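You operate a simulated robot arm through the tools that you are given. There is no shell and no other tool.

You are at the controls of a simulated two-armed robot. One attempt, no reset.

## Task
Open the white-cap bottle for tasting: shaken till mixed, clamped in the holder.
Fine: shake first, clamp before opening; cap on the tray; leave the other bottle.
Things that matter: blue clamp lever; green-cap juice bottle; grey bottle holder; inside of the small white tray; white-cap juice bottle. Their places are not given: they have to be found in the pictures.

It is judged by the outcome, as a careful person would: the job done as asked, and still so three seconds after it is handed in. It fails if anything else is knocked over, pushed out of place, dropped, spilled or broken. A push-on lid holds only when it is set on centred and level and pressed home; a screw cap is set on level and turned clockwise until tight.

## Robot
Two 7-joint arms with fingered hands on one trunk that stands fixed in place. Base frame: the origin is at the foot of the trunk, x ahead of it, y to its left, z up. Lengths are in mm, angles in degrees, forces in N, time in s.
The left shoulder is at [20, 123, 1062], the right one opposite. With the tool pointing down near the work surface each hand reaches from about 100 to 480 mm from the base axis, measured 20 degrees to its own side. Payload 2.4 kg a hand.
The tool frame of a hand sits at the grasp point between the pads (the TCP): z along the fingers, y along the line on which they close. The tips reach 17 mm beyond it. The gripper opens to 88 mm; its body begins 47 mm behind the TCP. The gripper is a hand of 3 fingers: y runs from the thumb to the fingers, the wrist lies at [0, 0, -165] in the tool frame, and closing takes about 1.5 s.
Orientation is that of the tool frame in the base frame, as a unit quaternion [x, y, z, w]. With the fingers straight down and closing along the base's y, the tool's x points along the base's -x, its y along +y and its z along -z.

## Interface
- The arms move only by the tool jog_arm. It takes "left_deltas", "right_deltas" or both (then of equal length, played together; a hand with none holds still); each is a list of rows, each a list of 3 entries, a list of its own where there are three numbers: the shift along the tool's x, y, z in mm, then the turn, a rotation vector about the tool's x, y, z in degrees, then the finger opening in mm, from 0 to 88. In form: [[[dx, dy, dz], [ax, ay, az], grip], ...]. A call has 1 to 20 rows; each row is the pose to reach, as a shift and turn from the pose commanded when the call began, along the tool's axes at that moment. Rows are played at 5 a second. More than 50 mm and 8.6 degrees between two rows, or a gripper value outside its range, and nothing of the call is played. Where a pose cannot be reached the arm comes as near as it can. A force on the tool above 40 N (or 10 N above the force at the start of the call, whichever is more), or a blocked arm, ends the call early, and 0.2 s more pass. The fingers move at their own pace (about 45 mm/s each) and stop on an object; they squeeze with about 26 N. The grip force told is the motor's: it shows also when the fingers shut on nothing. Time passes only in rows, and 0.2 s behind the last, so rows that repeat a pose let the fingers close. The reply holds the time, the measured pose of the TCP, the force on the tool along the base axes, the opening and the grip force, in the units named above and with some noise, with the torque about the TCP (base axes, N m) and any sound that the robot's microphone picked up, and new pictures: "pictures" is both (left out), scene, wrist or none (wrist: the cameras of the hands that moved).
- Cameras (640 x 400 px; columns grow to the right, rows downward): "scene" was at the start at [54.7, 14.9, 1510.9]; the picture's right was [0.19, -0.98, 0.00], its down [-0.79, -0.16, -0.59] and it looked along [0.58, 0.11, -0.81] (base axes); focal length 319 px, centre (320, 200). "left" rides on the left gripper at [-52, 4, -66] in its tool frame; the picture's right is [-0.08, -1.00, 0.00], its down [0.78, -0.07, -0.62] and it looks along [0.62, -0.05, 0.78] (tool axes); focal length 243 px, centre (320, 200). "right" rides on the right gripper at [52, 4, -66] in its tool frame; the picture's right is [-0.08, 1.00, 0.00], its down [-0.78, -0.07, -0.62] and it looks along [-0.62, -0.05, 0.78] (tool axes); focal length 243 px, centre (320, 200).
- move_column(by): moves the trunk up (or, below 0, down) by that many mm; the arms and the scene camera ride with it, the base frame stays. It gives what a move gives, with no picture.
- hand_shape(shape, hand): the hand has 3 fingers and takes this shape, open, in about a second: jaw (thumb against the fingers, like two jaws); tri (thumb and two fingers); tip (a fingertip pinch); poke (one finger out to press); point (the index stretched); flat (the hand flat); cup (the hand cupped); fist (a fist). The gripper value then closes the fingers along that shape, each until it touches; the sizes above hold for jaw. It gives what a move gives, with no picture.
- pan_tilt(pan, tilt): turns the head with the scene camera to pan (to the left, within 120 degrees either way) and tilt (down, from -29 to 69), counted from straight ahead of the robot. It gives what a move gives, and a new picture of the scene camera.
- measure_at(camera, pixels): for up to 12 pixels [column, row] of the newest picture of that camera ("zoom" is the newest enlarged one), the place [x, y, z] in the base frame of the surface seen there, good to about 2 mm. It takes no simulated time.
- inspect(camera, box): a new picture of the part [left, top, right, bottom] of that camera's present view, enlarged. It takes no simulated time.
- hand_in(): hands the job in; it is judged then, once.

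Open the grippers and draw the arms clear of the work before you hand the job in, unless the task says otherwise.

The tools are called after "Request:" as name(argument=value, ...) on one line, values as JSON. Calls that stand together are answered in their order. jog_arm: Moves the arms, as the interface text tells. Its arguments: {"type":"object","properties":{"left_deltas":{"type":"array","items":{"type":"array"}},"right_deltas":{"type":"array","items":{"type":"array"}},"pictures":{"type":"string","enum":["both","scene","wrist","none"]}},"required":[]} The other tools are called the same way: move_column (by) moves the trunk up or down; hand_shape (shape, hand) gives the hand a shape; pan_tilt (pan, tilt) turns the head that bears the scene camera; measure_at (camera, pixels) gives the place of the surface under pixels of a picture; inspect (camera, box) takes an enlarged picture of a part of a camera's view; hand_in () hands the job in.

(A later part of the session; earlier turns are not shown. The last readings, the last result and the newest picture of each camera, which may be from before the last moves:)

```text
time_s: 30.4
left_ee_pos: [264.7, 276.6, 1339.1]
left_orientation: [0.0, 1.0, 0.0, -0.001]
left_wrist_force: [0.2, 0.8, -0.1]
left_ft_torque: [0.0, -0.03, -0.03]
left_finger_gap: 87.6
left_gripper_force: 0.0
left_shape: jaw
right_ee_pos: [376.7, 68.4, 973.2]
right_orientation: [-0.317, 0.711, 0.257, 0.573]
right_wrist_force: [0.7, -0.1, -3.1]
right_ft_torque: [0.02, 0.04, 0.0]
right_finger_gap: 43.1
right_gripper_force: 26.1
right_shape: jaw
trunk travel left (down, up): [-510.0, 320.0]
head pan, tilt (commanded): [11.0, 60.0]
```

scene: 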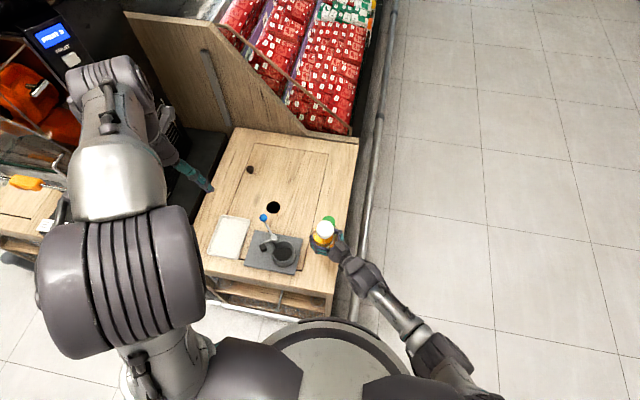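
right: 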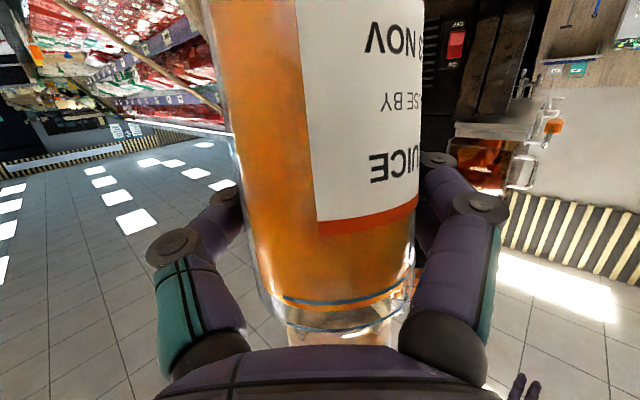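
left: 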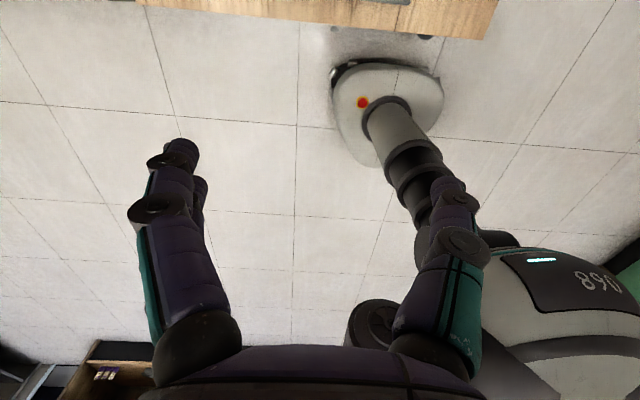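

The juice now looks uniformly orange with only faint streaks. I'll measure the cap top to quantify slip relative to the hand before a further, gentler set of shakes.

Request:
inspect(camera="scene", box=[290, 205, 360, 275])

Request:
measure_at(camera="scene", pixels=[[324, 229], [328, 226], [321, 231], [318, 229], [330, 229], [329, 219]])

```text
5.71 times, centred on (325, 240) of scene
```

zoom: 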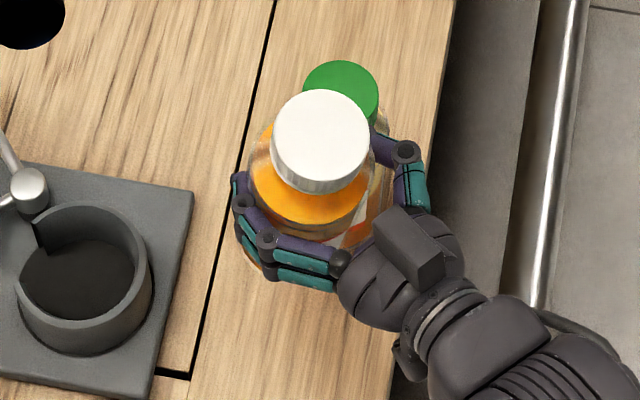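

```text
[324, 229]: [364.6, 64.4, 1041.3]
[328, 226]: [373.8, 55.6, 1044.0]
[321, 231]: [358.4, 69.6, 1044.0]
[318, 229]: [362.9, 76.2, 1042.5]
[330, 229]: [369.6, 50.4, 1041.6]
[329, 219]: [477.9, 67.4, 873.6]
```

The cap top sits 69 mm above the TCP (was 73), so the slip is about 4 mm, and the cap seems shifted toward the palm. I'll measure points on the body and cap from the wrist camera to get the bottle's tilt.

Request:
inspect(camera="right", box=[0, 0, 640, 400])

Request:
measure_at(camera="right", pixels=[[330, 15], [330, 60], [330, 120], [330, 180], [330, 230], [330, 260], [250, 60], [400, 60], [260, 180], [405, 180], [330, 335], [340, 300]])

Request:
measure_at(camera="scene", pixels=[[324, 224], [330, 224], [316, 233], [325, 238], [330, 236], [320, 238], [320, 228], [326, 232]])

```text
1.00 times, centred on (320, 200) of right (not enlarged: the box is as wide or as high as the picture)
```

zoom: 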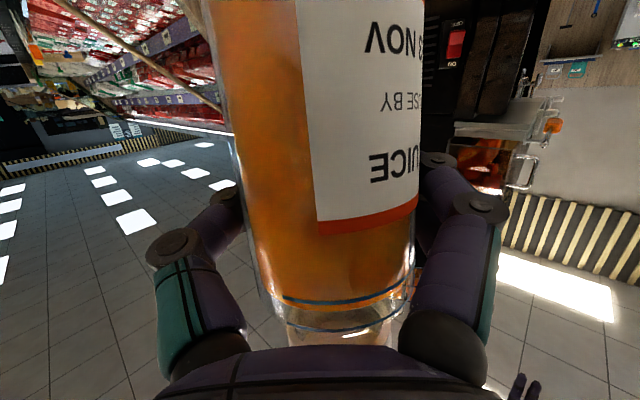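

```text
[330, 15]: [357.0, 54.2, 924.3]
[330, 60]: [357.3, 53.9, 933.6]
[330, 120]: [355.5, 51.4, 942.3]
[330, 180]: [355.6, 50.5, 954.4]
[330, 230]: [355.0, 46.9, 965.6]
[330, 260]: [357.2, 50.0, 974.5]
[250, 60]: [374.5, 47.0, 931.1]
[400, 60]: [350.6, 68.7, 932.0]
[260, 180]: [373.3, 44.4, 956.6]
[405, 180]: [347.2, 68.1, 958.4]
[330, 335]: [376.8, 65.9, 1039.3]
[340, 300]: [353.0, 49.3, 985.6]
```

```text
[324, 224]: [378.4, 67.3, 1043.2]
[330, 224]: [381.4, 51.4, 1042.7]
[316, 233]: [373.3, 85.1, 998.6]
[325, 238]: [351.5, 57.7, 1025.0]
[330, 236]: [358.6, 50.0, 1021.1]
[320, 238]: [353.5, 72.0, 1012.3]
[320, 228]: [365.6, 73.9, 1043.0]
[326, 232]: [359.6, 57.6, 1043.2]
```

The bottle leans about 7–8° toward the palm and slipped 4 mm. For the final mixing I'll shake sideways along the closing line, which the fingers hold by pressure rather than friction.

Request:
jog_arm(right_deltas=[[[0, 40, 0], [0, 0, 0], 0], [[0, 0, 0], [0, 0, 0], 0], [[0, 45, 0], [0, 0, 0], 0], [[0, 0, 0], [0, 0, 0], 0], [[0, 45, 0], [0, 0, 0], 0], [[0, 0, 0], [0, 0, 0], 0], [[0, 45, 0], [0, 0, 0], 0], [[0, 0, 0], [0, 0, 0], 0], [[0, 45, 0], [0, 0, 0], 0], [[0, 0, 0], [0, 0, 0], 0], [[0, 45, 0], [0, 0, 0], 0], [[0, 0, 0], [0, 0, 0], 0], [[0, 45, 0], [0, 0, 0], 0], [[0, 0, 0], [0, 0, 0], 0], [[0, 45, 0], [0, 0, 0], 0], [[0, 0, 0], [0, 0, 0], 0], [[0, 45, 0], [0, 0, 0], 0], [[0, 0, 0], [0, 0, 0], 0], [[0, 0, 0], [0, 0, 0], 0]], pictures="both")

Request:
inspect(camera="right", box=[190, 0, 470, 350])

```text
time_s: 34.4
left_ee_pos: [264.3, 276.1, 1339.9]
left_orientation: [0.0, 1.0, 0.0, 0.001]
left_wrist_force: [-0.1, 0.8, 0.3]
left_ft_torque: [-0.02, 0.01, 0.01]
left_finger_gap: 88.1
left_gripper_force: 0.0
left_shape: jaw
right_ee_pos: [373.3, 67.5, 974.5]
right_orientation: [-0.317, 0.711, 0.256, 0.574]
right_wrist_force: [0.8, 0.3, -2.6]
right_ft_torque: [-0.01, 0.01, 0.01]
right_finger_gap: 40.8
right_gripper_force: 25.5
right_shape: jaw
trunk travel left (down, up): [-510.0, 320.0]
head pan, tilt (commanded): [11.0, 60.0]
```

scene: 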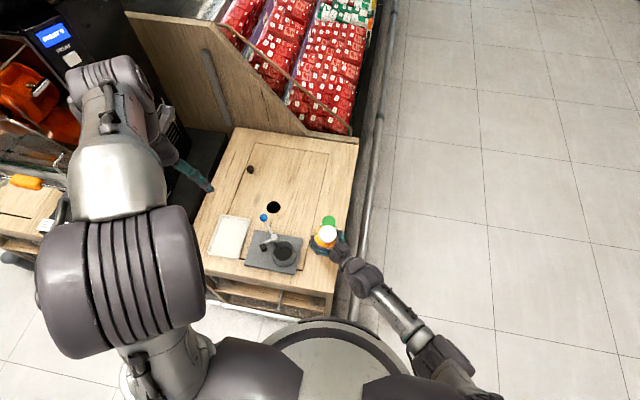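
right: 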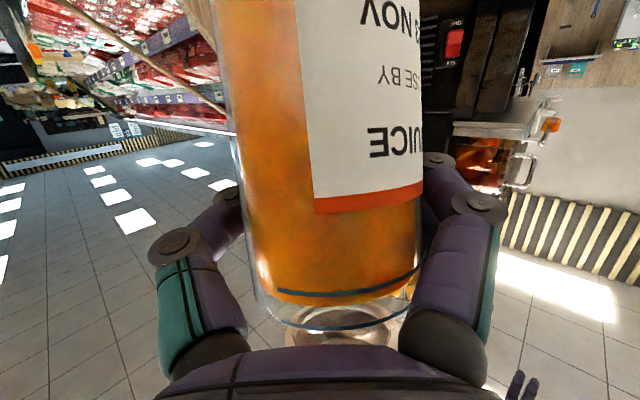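

```text
1.14 times, centred on (330, 175) of right
```

zoom: 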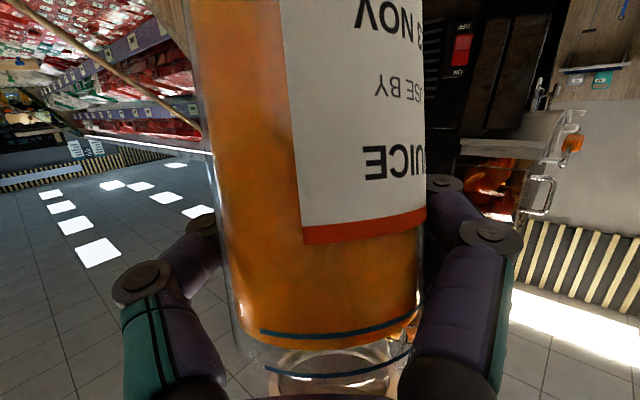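

The bottle leans a little more and the label edge rose to row 205. I'll measure cap and body again to see the grip margin.

Request:
inspect(camera="scene", box=[290, 205, 360, 275])

Request:
measure_at(camera="scene", pixels=[[326, 228], [334, 232], [319, 234], [326, 240], [326, 234], [330, 226]])

Request:
measure_at(camera="right", pixels=[[330, 15], [330, 60], [330, 120], [330, 180], [330, 230], [330, 260], [250, 60], [400, 60], [260, 180], [405, 180], [335, 315], [370, 330]])

```text
5.71 times, centred on (325, 240) of scene
```

zoom: 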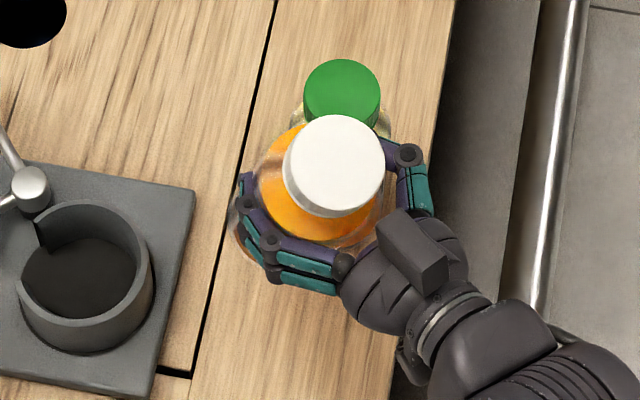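

```text
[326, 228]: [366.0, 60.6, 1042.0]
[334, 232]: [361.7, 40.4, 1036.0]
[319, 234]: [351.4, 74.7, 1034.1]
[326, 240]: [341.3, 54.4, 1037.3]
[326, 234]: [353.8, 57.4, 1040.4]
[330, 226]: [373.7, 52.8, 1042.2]
```

```text
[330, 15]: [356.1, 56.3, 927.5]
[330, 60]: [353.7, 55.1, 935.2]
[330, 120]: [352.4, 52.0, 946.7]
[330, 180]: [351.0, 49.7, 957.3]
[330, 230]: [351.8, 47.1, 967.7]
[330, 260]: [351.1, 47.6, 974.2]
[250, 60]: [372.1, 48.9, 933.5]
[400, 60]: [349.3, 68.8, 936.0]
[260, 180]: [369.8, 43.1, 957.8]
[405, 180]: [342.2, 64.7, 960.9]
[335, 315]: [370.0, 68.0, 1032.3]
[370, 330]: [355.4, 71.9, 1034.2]
```

The lean has grown to about 14° toward the palm, so I'll stop shaking; the juice appears uniform. I'll tilt the tool 14° further down about its y axis to bring the bottle upright.

Request:
jog_arm(right_deltas=[[[0, 0, 0], [0, 3.5, 0], 0], [[0, 0, 0], [0, 7, 0], 0], [[0, 0, 0], [0, 10.5, 0], 0], [[0, 0, 0], [0, 14, 0], 0], [[0, 0, 0], [0, 14, 0], 0]], pictures="both")

Request:
measure_at(camera="right", pixels=[[330, 15], [330, 60], [330, 120], [330, 180], [330, 230], [330, 260], [250, 60], [400, 60], [260, 180], [405, 180], [300, 60], [300, 180]])

Request:
inspect(camera="scene", box=[290, 205, 360, 275])

```text
time_s: 35.6
left_ee_pos: [265.4, 275.1, 1338.4]
left_orientation: [0.0, 1.0, 0.0, 0.0]
left_wrist_force: [-0.4, 0.0, -0.4]
left_ft_torque: [0.0, -0.03, 0.01]
left_finger_gap: 87.9
left_gripper_force: 0.0
left_shape: jaw
right_ee_pos: [375.5, 69.5, 974.5]
right_orientation: [-0.346, 0.776, 0.216, 0.482]
right_wrist_force: [-0.1, 0.0, -3.2]
right_ft_torque: [-0.02, 0.03, -0.02]
right_finger_gap: 40.9
right_gripper_force: 26.3
right_shape: jaw
trunk travel left (down, up): [-510.0, 320.0]
head pan, tilt (commanded): [11.0, 60.0]
```

scene: 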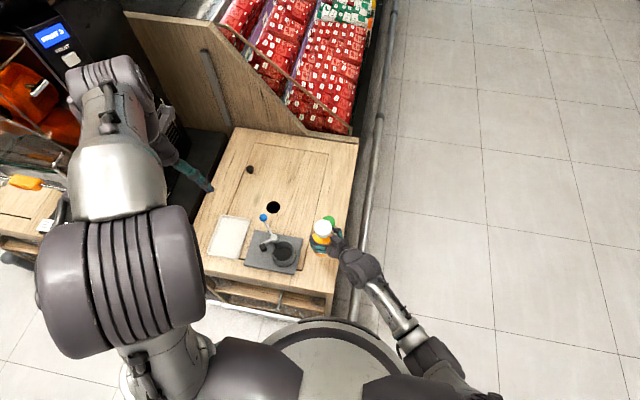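
right: 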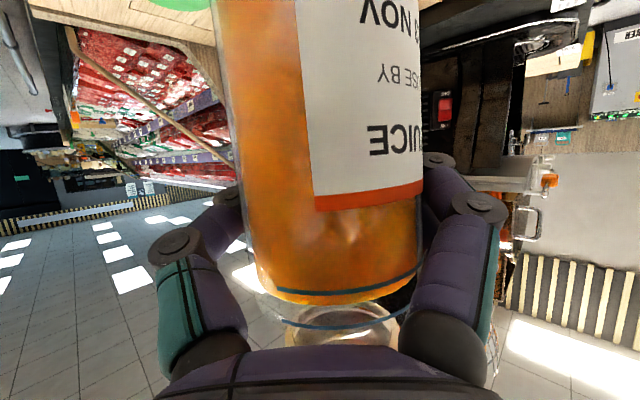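

```text
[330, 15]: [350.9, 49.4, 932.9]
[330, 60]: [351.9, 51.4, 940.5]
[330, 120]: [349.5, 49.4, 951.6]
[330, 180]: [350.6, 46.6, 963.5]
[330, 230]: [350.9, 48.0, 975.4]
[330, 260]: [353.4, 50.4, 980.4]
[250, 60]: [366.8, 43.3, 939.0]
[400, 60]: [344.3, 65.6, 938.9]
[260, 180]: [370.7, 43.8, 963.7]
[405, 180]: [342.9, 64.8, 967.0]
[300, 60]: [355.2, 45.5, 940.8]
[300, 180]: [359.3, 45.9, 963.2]
```

```text
5.71 times, centred on (325, 240) of scene
```

zoom: 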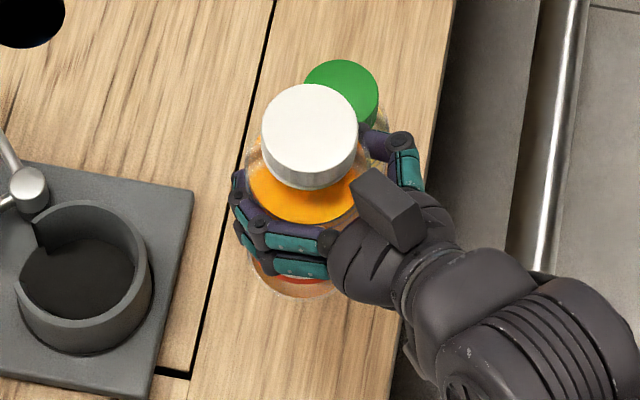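

The body line now reads near vertical. I'll check the cap's top rim and lower body in this zoom to confirm uprightness.

Request:
measure_at(camera="zoom", pixels=[[310, 127], [266, 130], [354, 130], [310, 90], [310, 166], [300, 290], [278, 285], [320, 290], [275, 265], [100, 245], [95, 205], [125, 330]])

```text
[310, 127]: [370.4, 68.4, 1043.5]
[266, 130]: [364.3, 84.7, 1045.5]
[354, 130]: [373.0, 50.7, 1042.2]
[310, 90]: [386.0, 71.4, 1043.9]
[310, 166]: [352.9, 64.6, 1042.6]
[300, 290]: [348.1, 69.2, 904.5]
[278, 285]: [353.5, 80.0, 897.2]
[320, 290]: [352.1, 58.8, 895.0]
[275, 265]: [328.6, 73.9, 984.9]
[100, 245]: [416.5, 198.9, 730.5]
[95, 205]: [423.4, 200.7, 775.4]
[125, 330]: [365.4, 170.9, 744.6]
```

The bottle is upright within about 3°, with its base about 93 mm below the TCP. I'll now zoom on the holder from this viewpoint to refine the cup's centre.

Request:
inspect(camera="scene", box=[240, 205, 310, 275])

Request:
measure_at(camera="zoom", pixels=[[320, 200]])

```text
5.71 times, centred on (275, 240) of scene
```

zoom: 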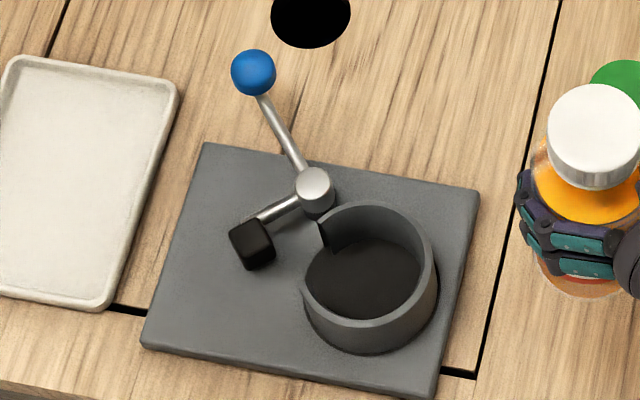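

```text
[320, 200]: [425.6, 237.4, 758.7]
```

The rim is clearly visible. I'll measure points along the middle of its top edge, plus the pad, knob and tray.

Request:
measure_at(camera="zoom", pixels=[[350, 208], [385, 208], [415, 227], [430, 260], [424, 290], [405, 313], [370, 322], [335, 310], [312, 290], [325, 230], [253, 70], [252, 240]])

Request:
measure_at(camera="zoom", pixels=[[313, 182], [90, 180], [50, 270], [110, 280], [150, 110], [40, 90], [205, 150], [475, 195], [430, 390], [145, 345], [360, 270], [330, 270]])

```text
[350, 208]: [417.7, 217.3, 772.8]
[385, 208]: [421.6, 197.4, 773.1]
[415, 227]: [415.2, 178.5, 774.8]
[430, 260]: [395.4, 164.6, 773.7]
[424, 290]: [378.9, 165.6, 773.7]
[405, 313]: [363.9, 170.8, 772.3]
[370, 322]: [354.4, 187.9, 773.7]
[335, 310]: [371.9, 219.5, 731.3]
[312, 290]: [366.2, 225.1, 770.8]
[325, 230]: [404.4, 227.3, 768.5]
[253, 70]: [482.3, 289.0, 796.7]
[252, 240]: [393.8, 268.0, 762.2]
```

```text
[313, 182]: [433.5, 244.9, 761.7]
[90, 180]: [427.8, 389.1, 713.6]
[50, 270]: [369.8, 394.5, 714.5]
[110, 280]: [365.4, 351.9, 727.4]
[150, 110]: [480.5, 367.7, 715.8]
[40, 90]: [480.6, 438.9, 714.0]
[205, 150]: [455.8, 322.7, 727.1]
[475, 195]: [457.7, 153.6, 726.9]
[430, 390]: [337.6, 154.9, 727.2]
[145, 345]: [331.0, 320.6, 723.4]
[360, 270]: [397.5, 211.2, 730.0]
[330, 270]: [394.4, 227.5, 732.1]
```

The cup centre fits to (387.3,198.8) with floor at z≈730 and rim 774. I'll raise the arm 60 mm with a 2.5° upright correction, then lower the trunk 120 mm to gain reach for the crossing.

Request:
jog_arm(right_deltas=[[[-13.5, 0, -6.6], [0, 0.6, 0], 0], [[-27, 0, -13.3], [0, 1.2, 0], 0], [[-40.4, 0, -20], [0, 1.8, 0], 0], [[-53.8, 0, -26.6], [0, 2.5, 0], 0], [[-53.8, 0, -26.6], [0, 2.5, 0], 0]], pictures="none")

Request:
move_column(by=-120)

```text
time_s: 36.8
left_ee_pos: [265.9, 277.4, 1339.7]
left_orientation: [0.001, 1.0, 0.0, -0.001]
left_wrist_force: [-0.5, -0.5, 0.3]
left_ft_torque: [0.03, -0.03, -0.02]
left_finger_gap: 87.8
left_gripper_force: 0.0
left_shape: jaw
right_ee_pos: [372.6, 67.4, 1033.0]
right_orientation: [-0.349, 0.786, 0.207, 0.466]
right_wrist_force: [0.7, -0.1, -2.2]
right_ft_torque: [0.03, -0.03, -0.01]
right_finger_gap: 40.7
right_gripper_force: 26.4
right_shape: jaw
trunk travel left (down, up): [-510.0, 320.0]
head pan, tilt (commanded): [11.0, 60.0]
```

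```text
time_s: 38.3
left_ee_pos: [264.7, 275.7, 1219.4]
left_orientation: [0.0, 1.0, 0.001, 0.0]
left_wrist_force: [-0.4, 0.7, -0.9]
left_ft_torque: [0.04, 0.0, -0.01]
left_finger_gap: 87.9
left_gripper_force: 0.0
left_shape: jaw
right_ee_pos: [372.9, 67.2, 913.8]
right_orientation: [-0.35, 0.786, 0.208, 0.465]
right_wrist_force: [0.5, 0.0, -3.5]
right_ft_torque: [-0.02, 0.0, 0.01]
right_finger_gap: 40.8
right_gripper_force: 26.0
right_shape: jaw
trunk travel left (down, up): [-390.0, 440.0]
head pan, tilt (commanded): [11.0, 60.0]
```

The right hand is at (373,67,914) holding the bottle upright. Now I'll carry it across to above the cup, about (391,197.5,914), with the base at roughly z 821.

Request:
jog_arm(right_deltas=[[[-6.5, 9.2, 11.9], [0, 0, 0], 0], [[-13, 18.4, 23.8], [0, 0, 0], 0], [[-19.6, 27.6, 35.8], [0, 0, 0], 0], [[-26.1, 36.7, 47.7], [0, 0, 0], 0], [[-32.6, 45.9, 59.6], [0, 0, 0], 0], [[-39.1, 55.1, 71.5], [0, 0, 0], 0], [[-45.7, 64.3, 83.5], [0, 0, 0], 0], [[-52.2, 73.5, 95.4], [0, 0, 0], 0], [[-52.2, 73.5, 95.4], [0, 0, 0], 0]], pictures="both")

Request:
inspect(camera="scene", box=[240, 195, 340, 295])

```text
time_s: 40.3
left_ee_pos: [264.9, 276.1, 1217.9]
left_orientation: [-0.001, 1.0, -0.001, 0.0]
left_wrist_force: [-0.9, 0.2, 0.0]
left_ft_torque: [-0.02, -0.03, -0.01]
left_finger_gap: 87.8
left_gripper_force: 0.2
left_shape: jaw
right_ee_pos: [423.1, 169.5, 899.0]
right_orientation: [-0.351, 0.787, 0.206, 0.465]
right_wrist_force: [-0.9, -0.4, -3.1]
right_ft_torque: [-0.03, -0.01, 0.0]
right_finger_gap: 40.2
right_gripper_force: 25.9
right_shape: jaw
right hand out of reach, approached as far as the arm can: row 3, 4, 5, 6, 7, 8, 9
trunk travel left (down, up): [-390.0, 440.0]
head pan, tilt (commanded): [11.0, 60.0]
```

scene: 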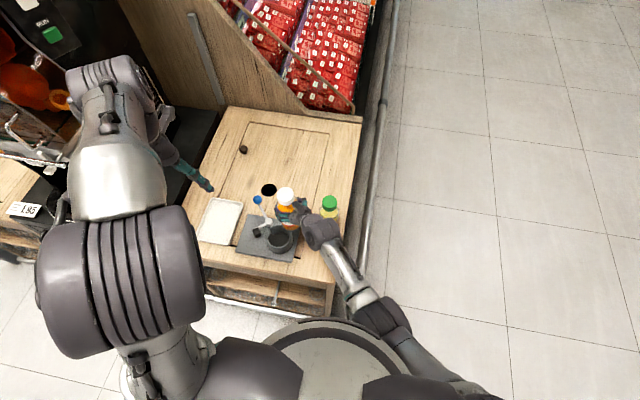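
right: 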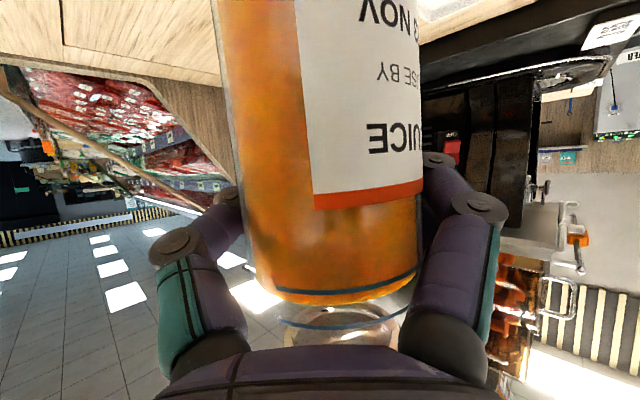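

```text
4.00 times, centred on (290, 245) of scene
```

zoom: 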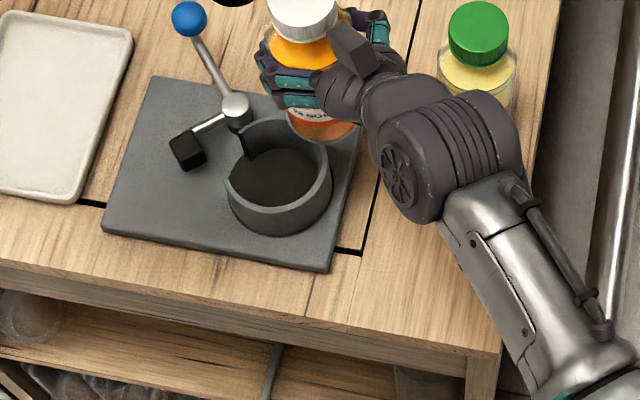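

The arm couldn't cross with that yaw and stopped at (423,170,899), still clear above the holder. I'll yaw the hand about 27° further left about the vertical (bottle stays upright) so the wrist stays more to the right, and pull back toward (391,180,914).

Request:
jog_arm(right_deltas=[[[-1.6, 7.6, -4.8], [-5.9, 0, -3.2], 0], [[-3.2, 15.2, -9.7], [-11.8, 0, -6.5], 0], [[-4.8, 22.9, -14.5], [-17.8, 0, -9.7], 0], [[-6.4, 30.5, -19.4], [-23.7, 0, -13.0], 0], [[-6.4, 30.5, -19.4], [-23.7, 0, -13.0], 0]], pictures="scene")

```text
time_s: 41.5
left_ee_pos: [266.7, 275.9, 1219.6]
left_orientation: [0.0, 1.0, 0.0, 0.0]
left_wrist_force: [0.8, -0.4, 0.1]
left_ft_torque: [-0.01, 0.01, -0.02]
left_finger_gap: 88.0
left_gripper_force: 0.0
left_shape: jaw
right_ee_pos: [385.2, 182.6, 918.0]
right_orientation: [-0.524, 0.683, 0.31, 0.404]
right_wrist_force: [0.1, 0.1, -2.6]
right_ft_torque: [0.02, -0.03, 0.01]
right_finger_gap: 40.2
right_gripper_force: 26.1
right_shape: jaw
trunk travel left (down, up): [-390.0, 440.0]
head pan, tilt (commanded): [11.0, 60.0]
```

scene: 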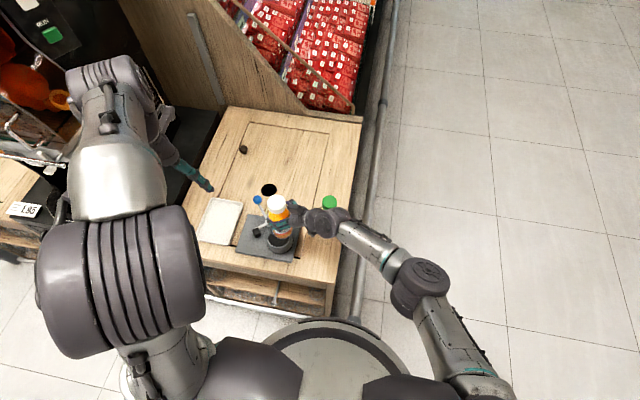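

It reached (385,183,918) at yaw 75°. I'll zoom in to verify the bottle's upright state and its axis position relative to the cup.

Request:
inspect(camera="scene", box=[240, 185, 320, 265])

Request:
inspect(camera="right", box=[0, 0, 640, 400])

```text
5.00 times, centred on (280, 225) of scene
```

zoom: 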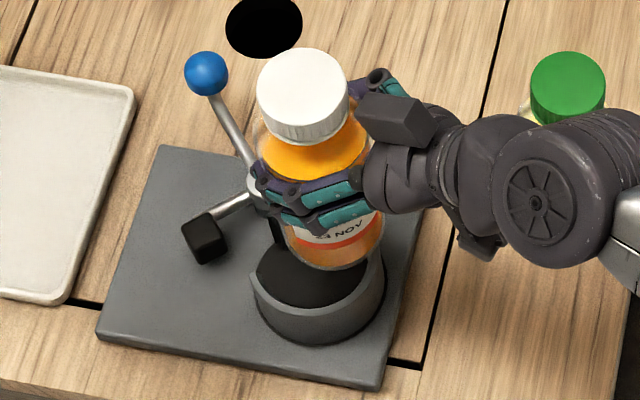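

```text
1.00 times, centred on (320, 200) of right (not enlarged: the box is as wide or as high as the picture)
```

zoom: 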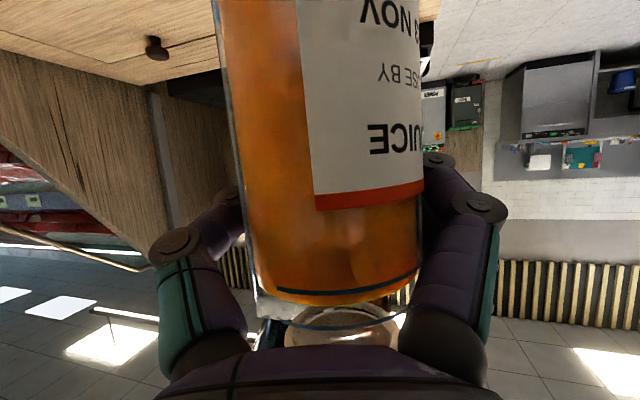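

By perspective the bottle looks close to vertical. I'll measure the cap rim and body to compute the axis numerically.

Request:
measure_at(camera="zoom", pixels=[[320, 200]])

Request:
measure_at(camera="right", pixels=[[330, 15], [330, 60], [330, 120], [330, 180], [330, 230], [330, 260], [250, 60], [400, 60], [260, 180], [405, 180], [300, 60], [300, 180]])

Request:
inspect(camera="scene", box=[240, 185, 320, 265])

Request:
measure_at(camera="zoom", pixels=[[303, 88], [262, 92], [345, 88], [303, 52], [303, 122], [340, 262], [315, 258], [365, 255], [340, 245], [310, 245], [370, 240]])

```text
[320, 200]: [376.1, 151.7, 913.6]
```

```text
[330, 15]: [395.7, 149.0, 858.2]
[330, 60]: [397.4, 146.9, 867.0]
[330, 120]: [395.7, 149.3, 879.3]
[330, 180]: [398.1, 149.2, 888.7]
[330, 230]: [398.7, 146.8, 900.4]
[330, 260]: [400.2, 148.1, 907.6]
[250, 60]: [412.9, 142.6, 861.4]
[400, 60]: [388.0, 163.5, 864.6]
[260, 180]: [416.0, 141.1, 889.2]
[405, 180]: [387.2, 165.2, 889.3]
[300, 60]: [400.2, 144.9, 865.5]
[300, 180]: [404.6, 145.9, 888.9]
```

```text
5.00 times, centred on (280, 225) of scene
```

zoom: 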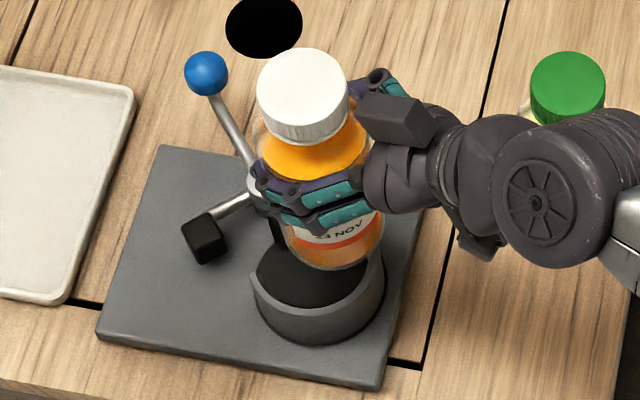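

```text
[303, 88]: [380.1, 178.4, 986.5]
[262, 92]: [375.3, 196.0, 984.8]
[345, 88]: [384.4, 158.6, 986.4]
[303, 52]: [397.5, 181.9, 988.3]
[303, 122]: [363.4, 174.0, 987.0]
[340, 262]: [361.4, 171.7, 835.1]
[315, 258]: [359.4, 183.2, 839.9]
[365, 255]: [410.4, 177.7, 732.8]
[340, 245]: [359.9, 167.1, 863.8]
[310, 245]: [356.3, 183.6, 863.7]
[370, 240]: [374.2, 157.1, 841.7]
```

The scene data give the axis at (380,178) at the top and (388,184) near the base: a 3.5° lean. I'll correct that rotation and shift so the axis comes over the cup centre (387.3,198.8).

Request:
jog_arm(right_deltas=[[[-3, 0.2, 5.5], [-0.3, 1.0, 0.55], 0], [[-6, 0.4, 11], [-0.6, 2.0, 1.1], 0], [[-9.1, 0.6, 16.6], [-0.9, 2.94, 1.67], 0], [[-9.1, 0.6, 16.6], [-0.9, 2.94, 1.67], 0], [[-9.1, 0.6, 16.6], [-0.9, 2.94, 1.67], 0]], pictures="both")

Request:
inspect(camera="scene", box=[240, 185, 320, 265])

```text
time_s: 42.7
left_ee_pos: [266.8, 277.3, 1219.2]
left_orientation: [0.0, 1.0, 0.0, 0.0]
left_wrist_force: [0.0, 0.2, 0.6]
left_ft_torque: [0.01, -0.01, 0.0]
left_finger_gap: 88.0
left_gripper_force: 0.0
left_shape: jaw
right_ee_pos: [390.3, 201.7, 917.3]
right_orientation: [-0.525, 0.698, 0.308, 0.378]
right_wrist_force: [0.4, 0.1, -2.7]
right_ft_torque: [0.0, 0.03, 0.02]
right_finger_gap: 40.1
right_gripper_force: 26.4
right_shape: jaw
trunk travel left (down, up): [-390.0, 440.0]
head pan, tilt (commanded): [11.0, 60.0]
```

scene: 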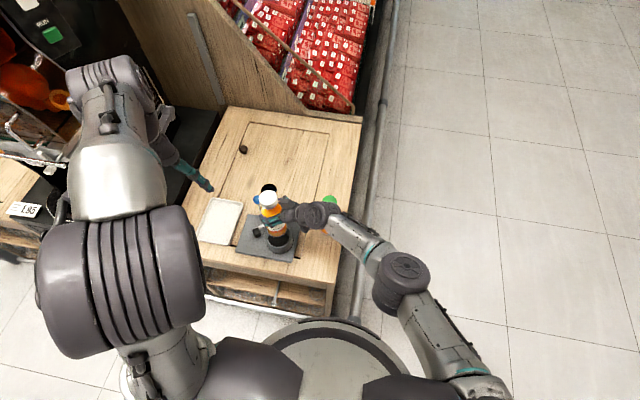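
right: 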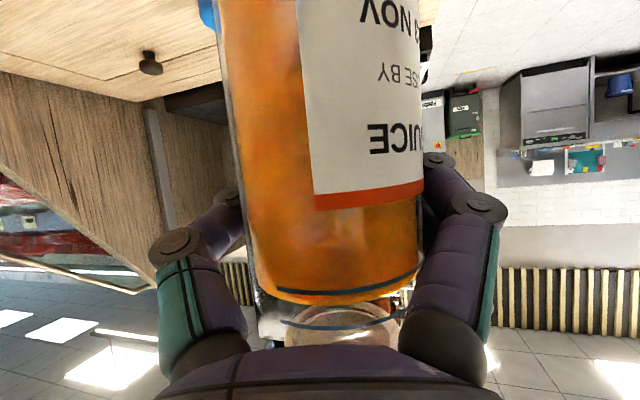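

```text
5.00 times, centred on (280, 225) of scene
```

zoom: 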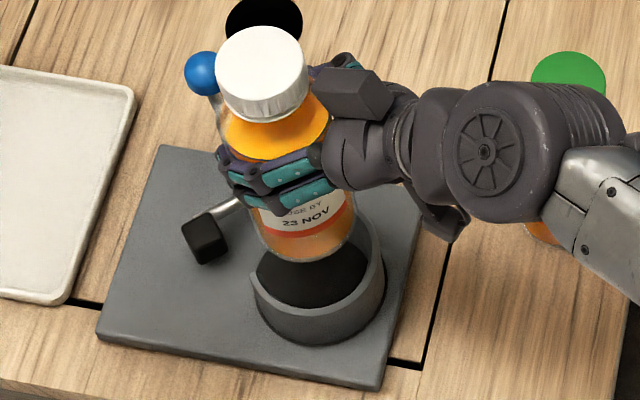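

The bottle is now over the cup. I'll measure cap rim and lower body from both views again for uprightness and centring.

Request:
measure_at(camera="zoom", pixels=[[262, 65], [220, 68], [305, 66], [262, 30], [262, 98], [300, 255], [275, 248], [325, 250], [345, 235], [300, 235], [270, 228], [335, 225]])

Request:
measure_at(camera="right", pixels=[[330, 15], [330, 60], [330, 120], [330, 180], [330, 230], [330, 260], [250, 60], [400, 60], [260, 180], [405, 180], [300, 60], [300, 180]])

```text
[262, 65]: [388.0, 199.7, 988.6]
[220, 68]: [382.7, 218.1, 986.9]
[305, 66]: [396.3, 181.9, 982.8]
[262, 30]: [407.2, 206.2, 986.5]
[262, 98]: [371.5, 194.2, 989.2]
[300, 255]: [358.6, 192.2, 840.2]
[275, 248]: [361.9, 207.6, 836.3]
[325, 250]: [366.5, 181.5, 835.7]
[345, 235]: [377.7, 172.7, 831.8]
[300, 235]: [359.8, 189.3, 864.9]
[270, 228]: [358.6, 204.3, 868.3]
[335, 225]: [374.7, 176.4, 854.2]
```

```text
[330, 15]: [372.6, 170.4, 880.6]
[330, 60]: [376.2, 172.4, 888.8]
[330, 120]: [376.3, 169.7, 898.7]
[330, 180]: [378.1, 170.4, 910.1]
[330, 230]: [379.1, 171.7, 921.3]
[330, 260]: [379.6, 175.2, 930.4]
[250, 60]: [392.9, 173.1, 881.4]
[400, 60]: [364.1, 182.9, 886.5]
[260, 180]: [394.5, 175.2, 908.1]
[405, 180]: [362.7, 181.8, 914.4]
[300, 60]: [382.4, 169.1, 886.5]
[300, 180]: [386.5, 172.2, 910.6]
```

The axis is vertical within 0.5° at about (389,199.8), only 1–2 mm off the cup centre. I'll lower the trunk 42 mm to just above the rim and re-check.

Request:
move_column(by=-42)

Request:
jog_arm(right_deltas=[[[0.5, 0.8, -0.8], [0, 0, 0], 0], [[0.5, 0.8, -0.8], [0, 0, 0], 0]], pictures="both")

Request:
inspect(camera="scene", box=[240, 180, 320, 260])

```text
time_s: 43.6
left_ee_pos: [265.5, 275.7, 1177.0]
left_orientation: [0.0, 1.0, 0.001, 0.0]
left_wrist_force: [0.5, 0.5, -0.6]
left_ft_torque: [0.0, 0.01, 0.01]
left_finger_gap: 88.1
left_gripper_force: 0.1
left_shape: jaw
right_ee_pos: [389.6, 202.0, 876.2]
right_orientation: [-0.525, 0.697, 0.308, 0.378]
right_wrist_force: [0.0, -0.9, -3.0]
right_ft_torque: [0.0, 0.01, -0.03]
right_finger_gap: 40.4
right_gripper_force: 26.0
right_shape: jaw
trunk travel left (down, up): [-348.0, 482.0]
head pan, tilt (commanded): [11.0, 60.0]
```

```text
time_s: 44.2
left_ee_pos: [265.6, 275.6, 1176.9]
left_orientation: [0.0, 1.0, 0.0, 0.0]
left_wrist_force: [0.3, -0.1, -1.1]
left_ft_torque: [-0.01, -0.01, 0.01]
left_finger_gap: 88.3
left_gripper_force: 0.0
left_shape: jaw
right_ee_pos: [388.5, 201.9, 875.4]
right_orientation: [-0.524, 0.697, 0.308, 0.379]
right_wrist_force: [0.3, 0.2, -3.1]
right_ft_torque: [-0.01, -0.01, 0.02]
right_finger_gap: 40.1
right_gripper_force: 26.1
right_shape: jaw
trunk travel left (down, up): [-348.0, 482.0]
head pan, tilt (commanded): [11.0, 60.0]
```

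scene: 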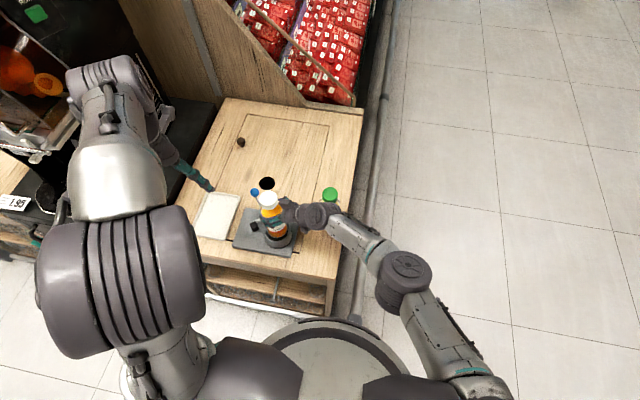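
right: 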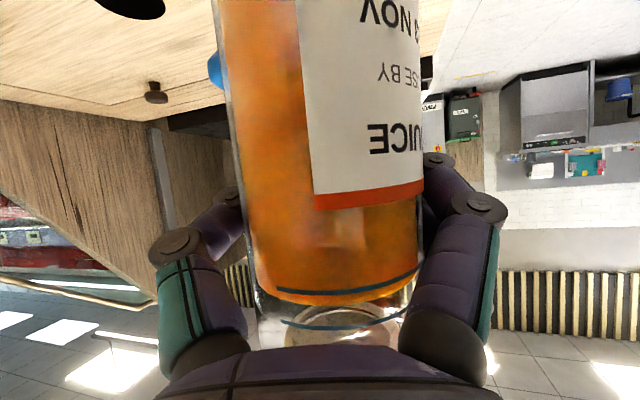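

```text
5.00 times, centred on (280, 220) of scene
```

zoom: 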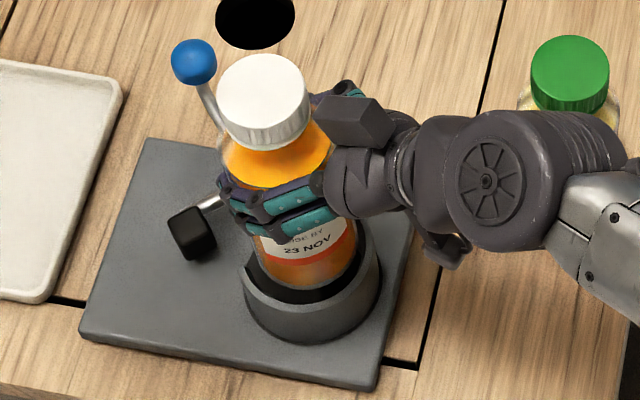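

The base looks just above the rim and aligned. A last measurement of the cap centre, lower body and the rim before lowering in.

Request:
measure_at(camera="zoom", pixels=[[263, 90], [221, 95], [306, 93], [263, 57], [263, 125], [295, 278], [270, 270], [320, 275], [345, 262], [375, 290], [255, 300], [310, 325]])

```text
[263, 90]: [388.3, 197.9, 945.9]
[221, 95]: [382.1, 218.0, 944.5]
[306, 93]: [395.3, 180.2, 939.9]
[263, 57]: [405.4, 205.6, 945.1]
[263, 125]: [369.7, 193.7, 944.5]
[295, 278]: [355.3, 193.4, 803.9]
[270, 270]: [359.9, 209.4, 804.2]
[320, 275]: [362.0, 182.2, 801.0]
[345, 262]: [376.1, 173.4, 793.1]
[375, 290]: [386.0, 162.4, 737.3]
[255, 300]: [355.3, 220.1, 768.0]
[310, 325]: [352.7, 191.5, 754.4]
```

Axis centred within about 1.5 mm (top (388,199), base (386,200)). I'll lower 46 mm with the arm in small guarded steps into the cup.

Request:
jog_arm(right_deltas=[[[6.8, -0.3, 4.2], [0, 0, 0], 0], [[13.6, -0.5, 8.3], [0, 0, 0], 0], [[20.4, -0.8, 12.5], [0, 0, 0], 0], [[27.2, -1.0, 16.7], [0, 0, 0], 0], [[34, -1.3, 20.8], [0, 0, 0], 0], [[39.2, -1.5, 24.0], [0, 0, 0], 0], [[39.2, -1.5, 24.0], [0, 0, 0], 0]], pictures="scene")

Request:
inspect(camera="scene", box=[240, 180, 320, 260])

```text
time_s: 45.8
left_ee_pos: [264.4, 276.1, 1175.6]
left_orientation: [0.0, 1.0, 0.0, -0.001]
left_wrist_force: [0.6, 0.3, -0.4]
left_ft_torque: [-0.03, 0.01, 0.01]
left_finger_gap: 88.0
left_gripper_force: 0.1
left_shape: jaw
right_ee_pos: [382.5, 196.7, 831.7]
right_orientation: [-0.525, 0.697, 0.309, 0.377]
right_wrist_force: [4.1, 0.5, -2.0]
right_ft_torque: [-0.04, -0.23, -0.03]
right_finger_gap: 39.7
right_gripper_force: 25.5
right_shape: jaw
right hand out of reach, approached as far as the arm can: row 5, 6, 7
trunk travel left (down, up): [-348.0, 482.0]
head pan, tilt (commanded): [11.0, 60.0]
```

scene: 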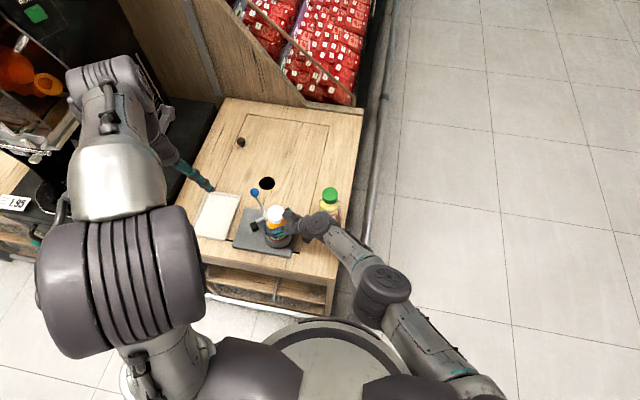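

```text
5.00 times, centred on (280, 220) of scene
```

zoom: 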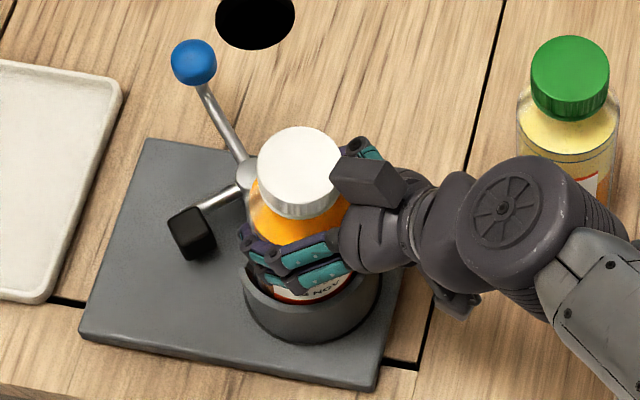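

The arm ran out of extension at z≈832 and drifted about 6 mm sideways, gently touching the cup (4 N). I'll raise 30 mm back to the centred line (still barely in the cup), then lower with the trunk instead.

Request:
jog_arm(right_deltas=[[[-14.3, -1.8, -5.3], [0, 0, 0], 0], [[-28.7, -3.6, -10.7], [0, 0, 0], 0], [[-28.7, -3.6, -10.7], [0, 0, 0], 0]], pictures="scene")

Request:
inspect(camera="scene", box=[240, 180, 320, 260])

Request:
measure_at(camera="zoom", pixels=[[320, 200]])

```text
time_s: 46.6
left_ee_pos: [264.8, 276.1, 1176.9]
left_orientation: [-0.001, 1.0, 0.0, 0.001]
left_wrist_force: [-0.5, 0.0, 0.1]
left_ft_torque: [0.01, -0.01, -0.01]
left_finger_gap: 87.9
left_gripper_force: 0.1
left_shape: jaw
right_ee_pos: [390.1, 198.3, 864.8]
right_orientation: [-0.525, 0.698, 0.308, 0.377]
right_wrist_force: [-0.7, 0.3, -3.0]
right_ft_torque: [0.03, 0.01, 0.0]
right_finger_gap: 39.8
right_gripper_force: 26.1
right_shape: jaw
trunk travel left (down, up): [-348.0, 482.0]
head pan, tilt (commanded): [11.0, 60.0]
```

scene: 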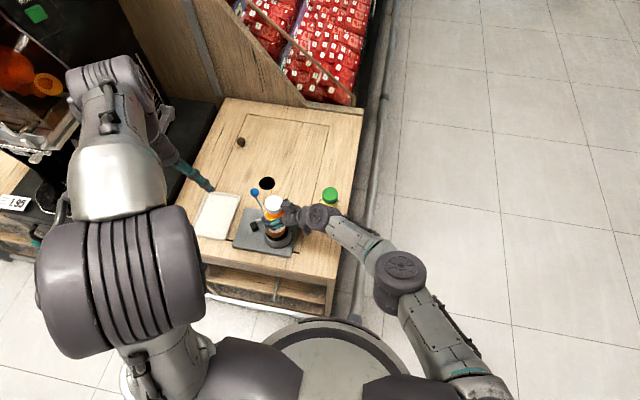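

```text
5.00 times, centred on (280, 220) of scene
```

zoom: 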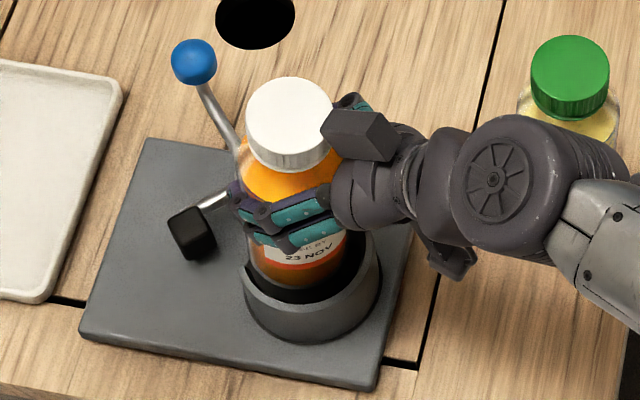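

```text
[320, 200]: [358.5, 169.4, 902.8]
```

I'll measure the cap rim and body again at this height to re-centre.

Request:
measure_at(camera="zoom", pixels=[[290, 112], [248, 117], [332, 115], [290, 80], [290, 147], [300, 278], [275, 275], [325, 273], [345, 265], [300, 255], [270, 250], [335, 250]])

```text
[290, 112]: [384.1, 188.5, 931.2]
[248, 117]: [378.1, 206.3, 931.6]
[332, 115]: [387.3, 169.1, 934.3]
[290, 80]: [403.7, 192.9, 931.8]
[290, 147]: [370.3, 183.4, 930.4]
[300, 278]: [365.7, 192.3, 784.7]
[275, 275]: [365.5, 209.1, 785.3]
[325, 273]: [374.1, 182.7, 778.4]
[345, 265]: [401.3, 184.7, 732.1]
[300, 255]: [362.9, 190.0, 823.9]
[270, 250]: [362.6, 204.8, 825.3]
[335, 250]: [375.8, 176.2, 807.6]
```

Contact tipped the bottle about 7° in the grip (top (385,188), base about (394,203)). I'll raise 8 mm, rotate to upright and re-centre over the cup.

Request:
jog_arm(right_deltas=[[[-6.8, 0.2, -4.2], [0, 0, 0], 0], [[-7.6, 1.5, -2.7], [-0.4, 3.3, 0.85], 0], [[-8.5, 2.9, -1.2], [-0.8, 6.55, 1.69], 0], [[-8.5, 2.9, -1.2], [-0.8, 6.55, 1.69], 0]], pictures="both")

Request:
inspect(camera="scene", box=[240, 180, 320, 260])

```text
time_s: 47.6
left_ee_pos: [266.2, 275.5, 1177.9]
left_orientation: [0.001, 1.0, 0.0, 0.0]
left_wrist_force: [0.0, 0.0, 0.5]
left_ft_torque: [0.01, 0.0, -0.02]
left_finger_gap: 87.9
left_gripper_force: 0.0
left_shape: jaw
right_ee_pos: [385.4, 204.2, 869.8]
right_orientation: [-0.534, 0.723, 0.289, 0.329]
right_wrist_force: [0.2, 0.7, -3.5]
right_ft_torque: [0.01, 0.02, -0.01]
right_finger_gap: 39.7
right_gripper_force: 26.2
right_shape: jaw
trunk travel left (down, up): [-348.0, 482.0]
head pan, tilt (commanded): [11.0, 60.0]
```

scene: 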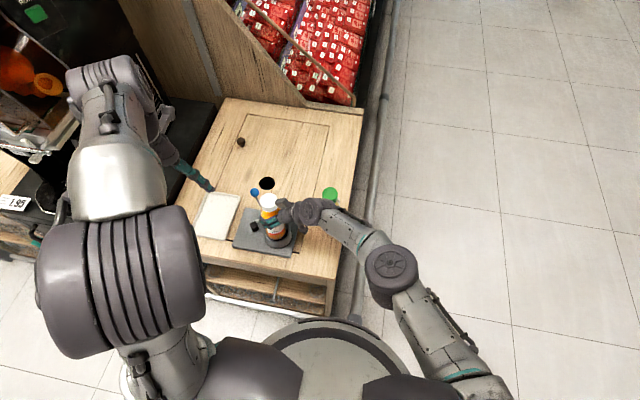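
right: 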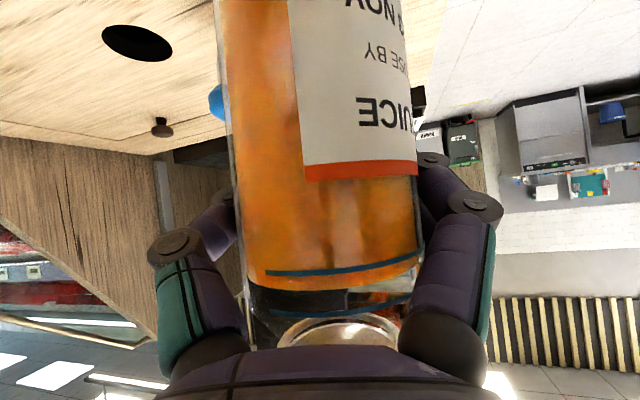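

```text
5.00 times, centred on (280, 220) of scene
```

zoom: 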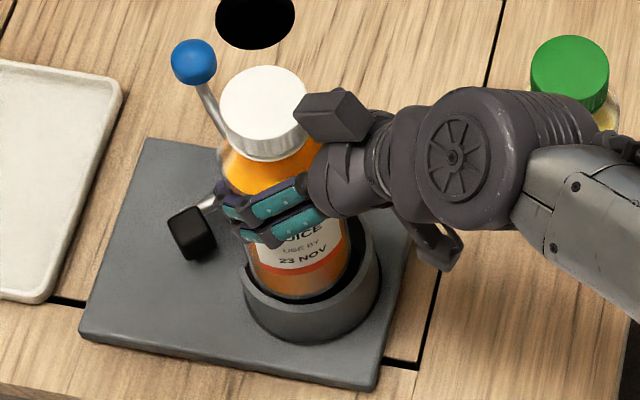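

The bottle has slid a bit lower in the hand, with its base now close to the rim. I'll measure again.

Request:
measure_at(camera="zoom", pixels=[[265, 100], [223, 105], [305, 102], [265, 68], [265, 133], [295, 288], [270, 280], [320, 285], [340, 272], [295, 260], [270, 252], [330, 255]])

Request:
measure_at(camera="right", pixels=[[330, 15], [330, 60], [330, 120], [330, 180], [330, 230], [250, 60], [390, 60], [260, 180], [400, 180]])

```text
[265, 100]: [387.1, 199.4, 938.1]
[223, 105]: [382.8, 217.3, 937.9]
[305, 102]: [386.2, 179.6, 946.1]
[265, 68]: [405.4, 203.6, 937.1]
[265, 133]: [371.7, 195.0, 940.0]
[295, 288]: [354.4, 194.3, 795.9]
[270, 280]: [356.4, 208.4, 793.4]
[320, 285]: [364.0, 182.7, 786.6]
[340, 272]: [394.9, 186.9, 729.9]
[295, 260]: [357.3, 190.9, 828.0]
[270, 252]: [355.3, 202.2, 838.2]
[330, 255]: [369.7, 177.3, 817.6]
```

```text
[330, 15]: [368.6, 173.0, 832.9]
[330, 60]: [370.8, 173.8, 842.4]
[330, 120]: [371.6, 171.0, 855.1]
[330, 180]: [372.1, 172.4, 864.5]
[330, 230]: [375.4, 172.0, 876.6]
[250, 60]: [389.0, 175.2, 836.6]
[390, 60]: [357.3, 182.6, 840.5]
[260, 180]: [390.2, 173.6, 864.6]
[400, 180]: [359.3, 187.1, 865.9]
```

The axis is within about 1.5° of vertical, top (388,199), lower (384.5,201). I'll nudge (+2.5,−1.5) mm and lower the trunk 22 mm into the cup, watching the forces.

Request:
jog_arm(right_deltas=[[[0.3, -2.8, -0.7], [0, 0, 0], 0], [[0.3, -2.8, -0.7], [0, 0, 0], 0]], pictures="none")

Request:
move_column(by=-20)

Request:
inspect(camera="scene", box=[240, 180, 320, 260])

```text
time_s: 48.2
left_ee_pos: [265.6, 275.8, 1176.8]
left_orientation: [0.0, 1.0, 0.0, 0.0]
left_wrist_force: [-0.6, -0.1, 0.0]
left_ft_torque: [-0.01, 0.03, -0.02]
left_finger_gap: 88.1
left_gripper_force: 0.1
left_shape: jaw
right_ee_pos: [388.7, 203.0, 870.3]
right_orientation: [-0.534, 0.723, 0.288, 0.329]
right_wrist_force: [-0.3, -0.4, -2.5]
right_ft_torque: [-0.04, -0.01, 0.01]
right_finger_gap: 40.0
right_gripper_force: 25.8
right_shape: jaw
trunk travel left (down, up): [-348.0, 482.0]
head pan, tilt (commanded): [11.0, 60.0]
```

```text
time_s: 48.9
left_ee_pos: [264.9, 276.6, 1157.8]
left_orientation: [0.0, 1.0, 0.0, 0.0]
left_wrist_force: [-0.2, -0.6, 0.0]
left_ft_torque: [0.01, -0.03, 0.0]
left_finger_gap: 88.1
left_gripper_force: 0.0
left_shape: jaw
right_ee_pos: [389.3, 203.2, 849.3]
right_orientation: [-0.533, 0.724, 0.288, 0.33]
right_wrist_force: [0.4, 0.7, -2.9]
right_ft_torque: [0.03, -0.02, 0.01]
right_finger_gap: 39.6
right_gripper_force: 25.8
right_shape: jaw
trunk travel left (down, up): [-328.0, 502.0]
head pan, tilt (commanded): [11.0, 60.0]
```

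```text
5.00 times, centred on (280, 220) of scene
```

zoom: 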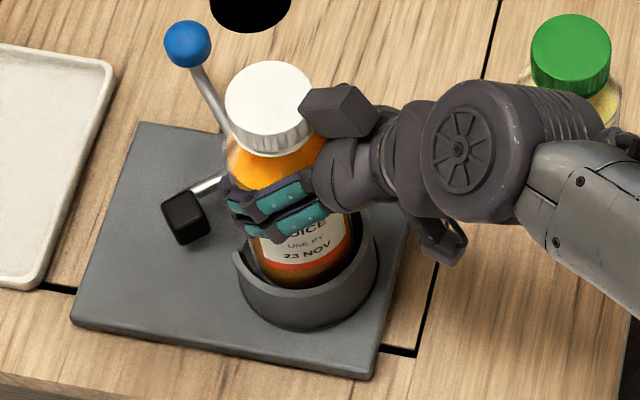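

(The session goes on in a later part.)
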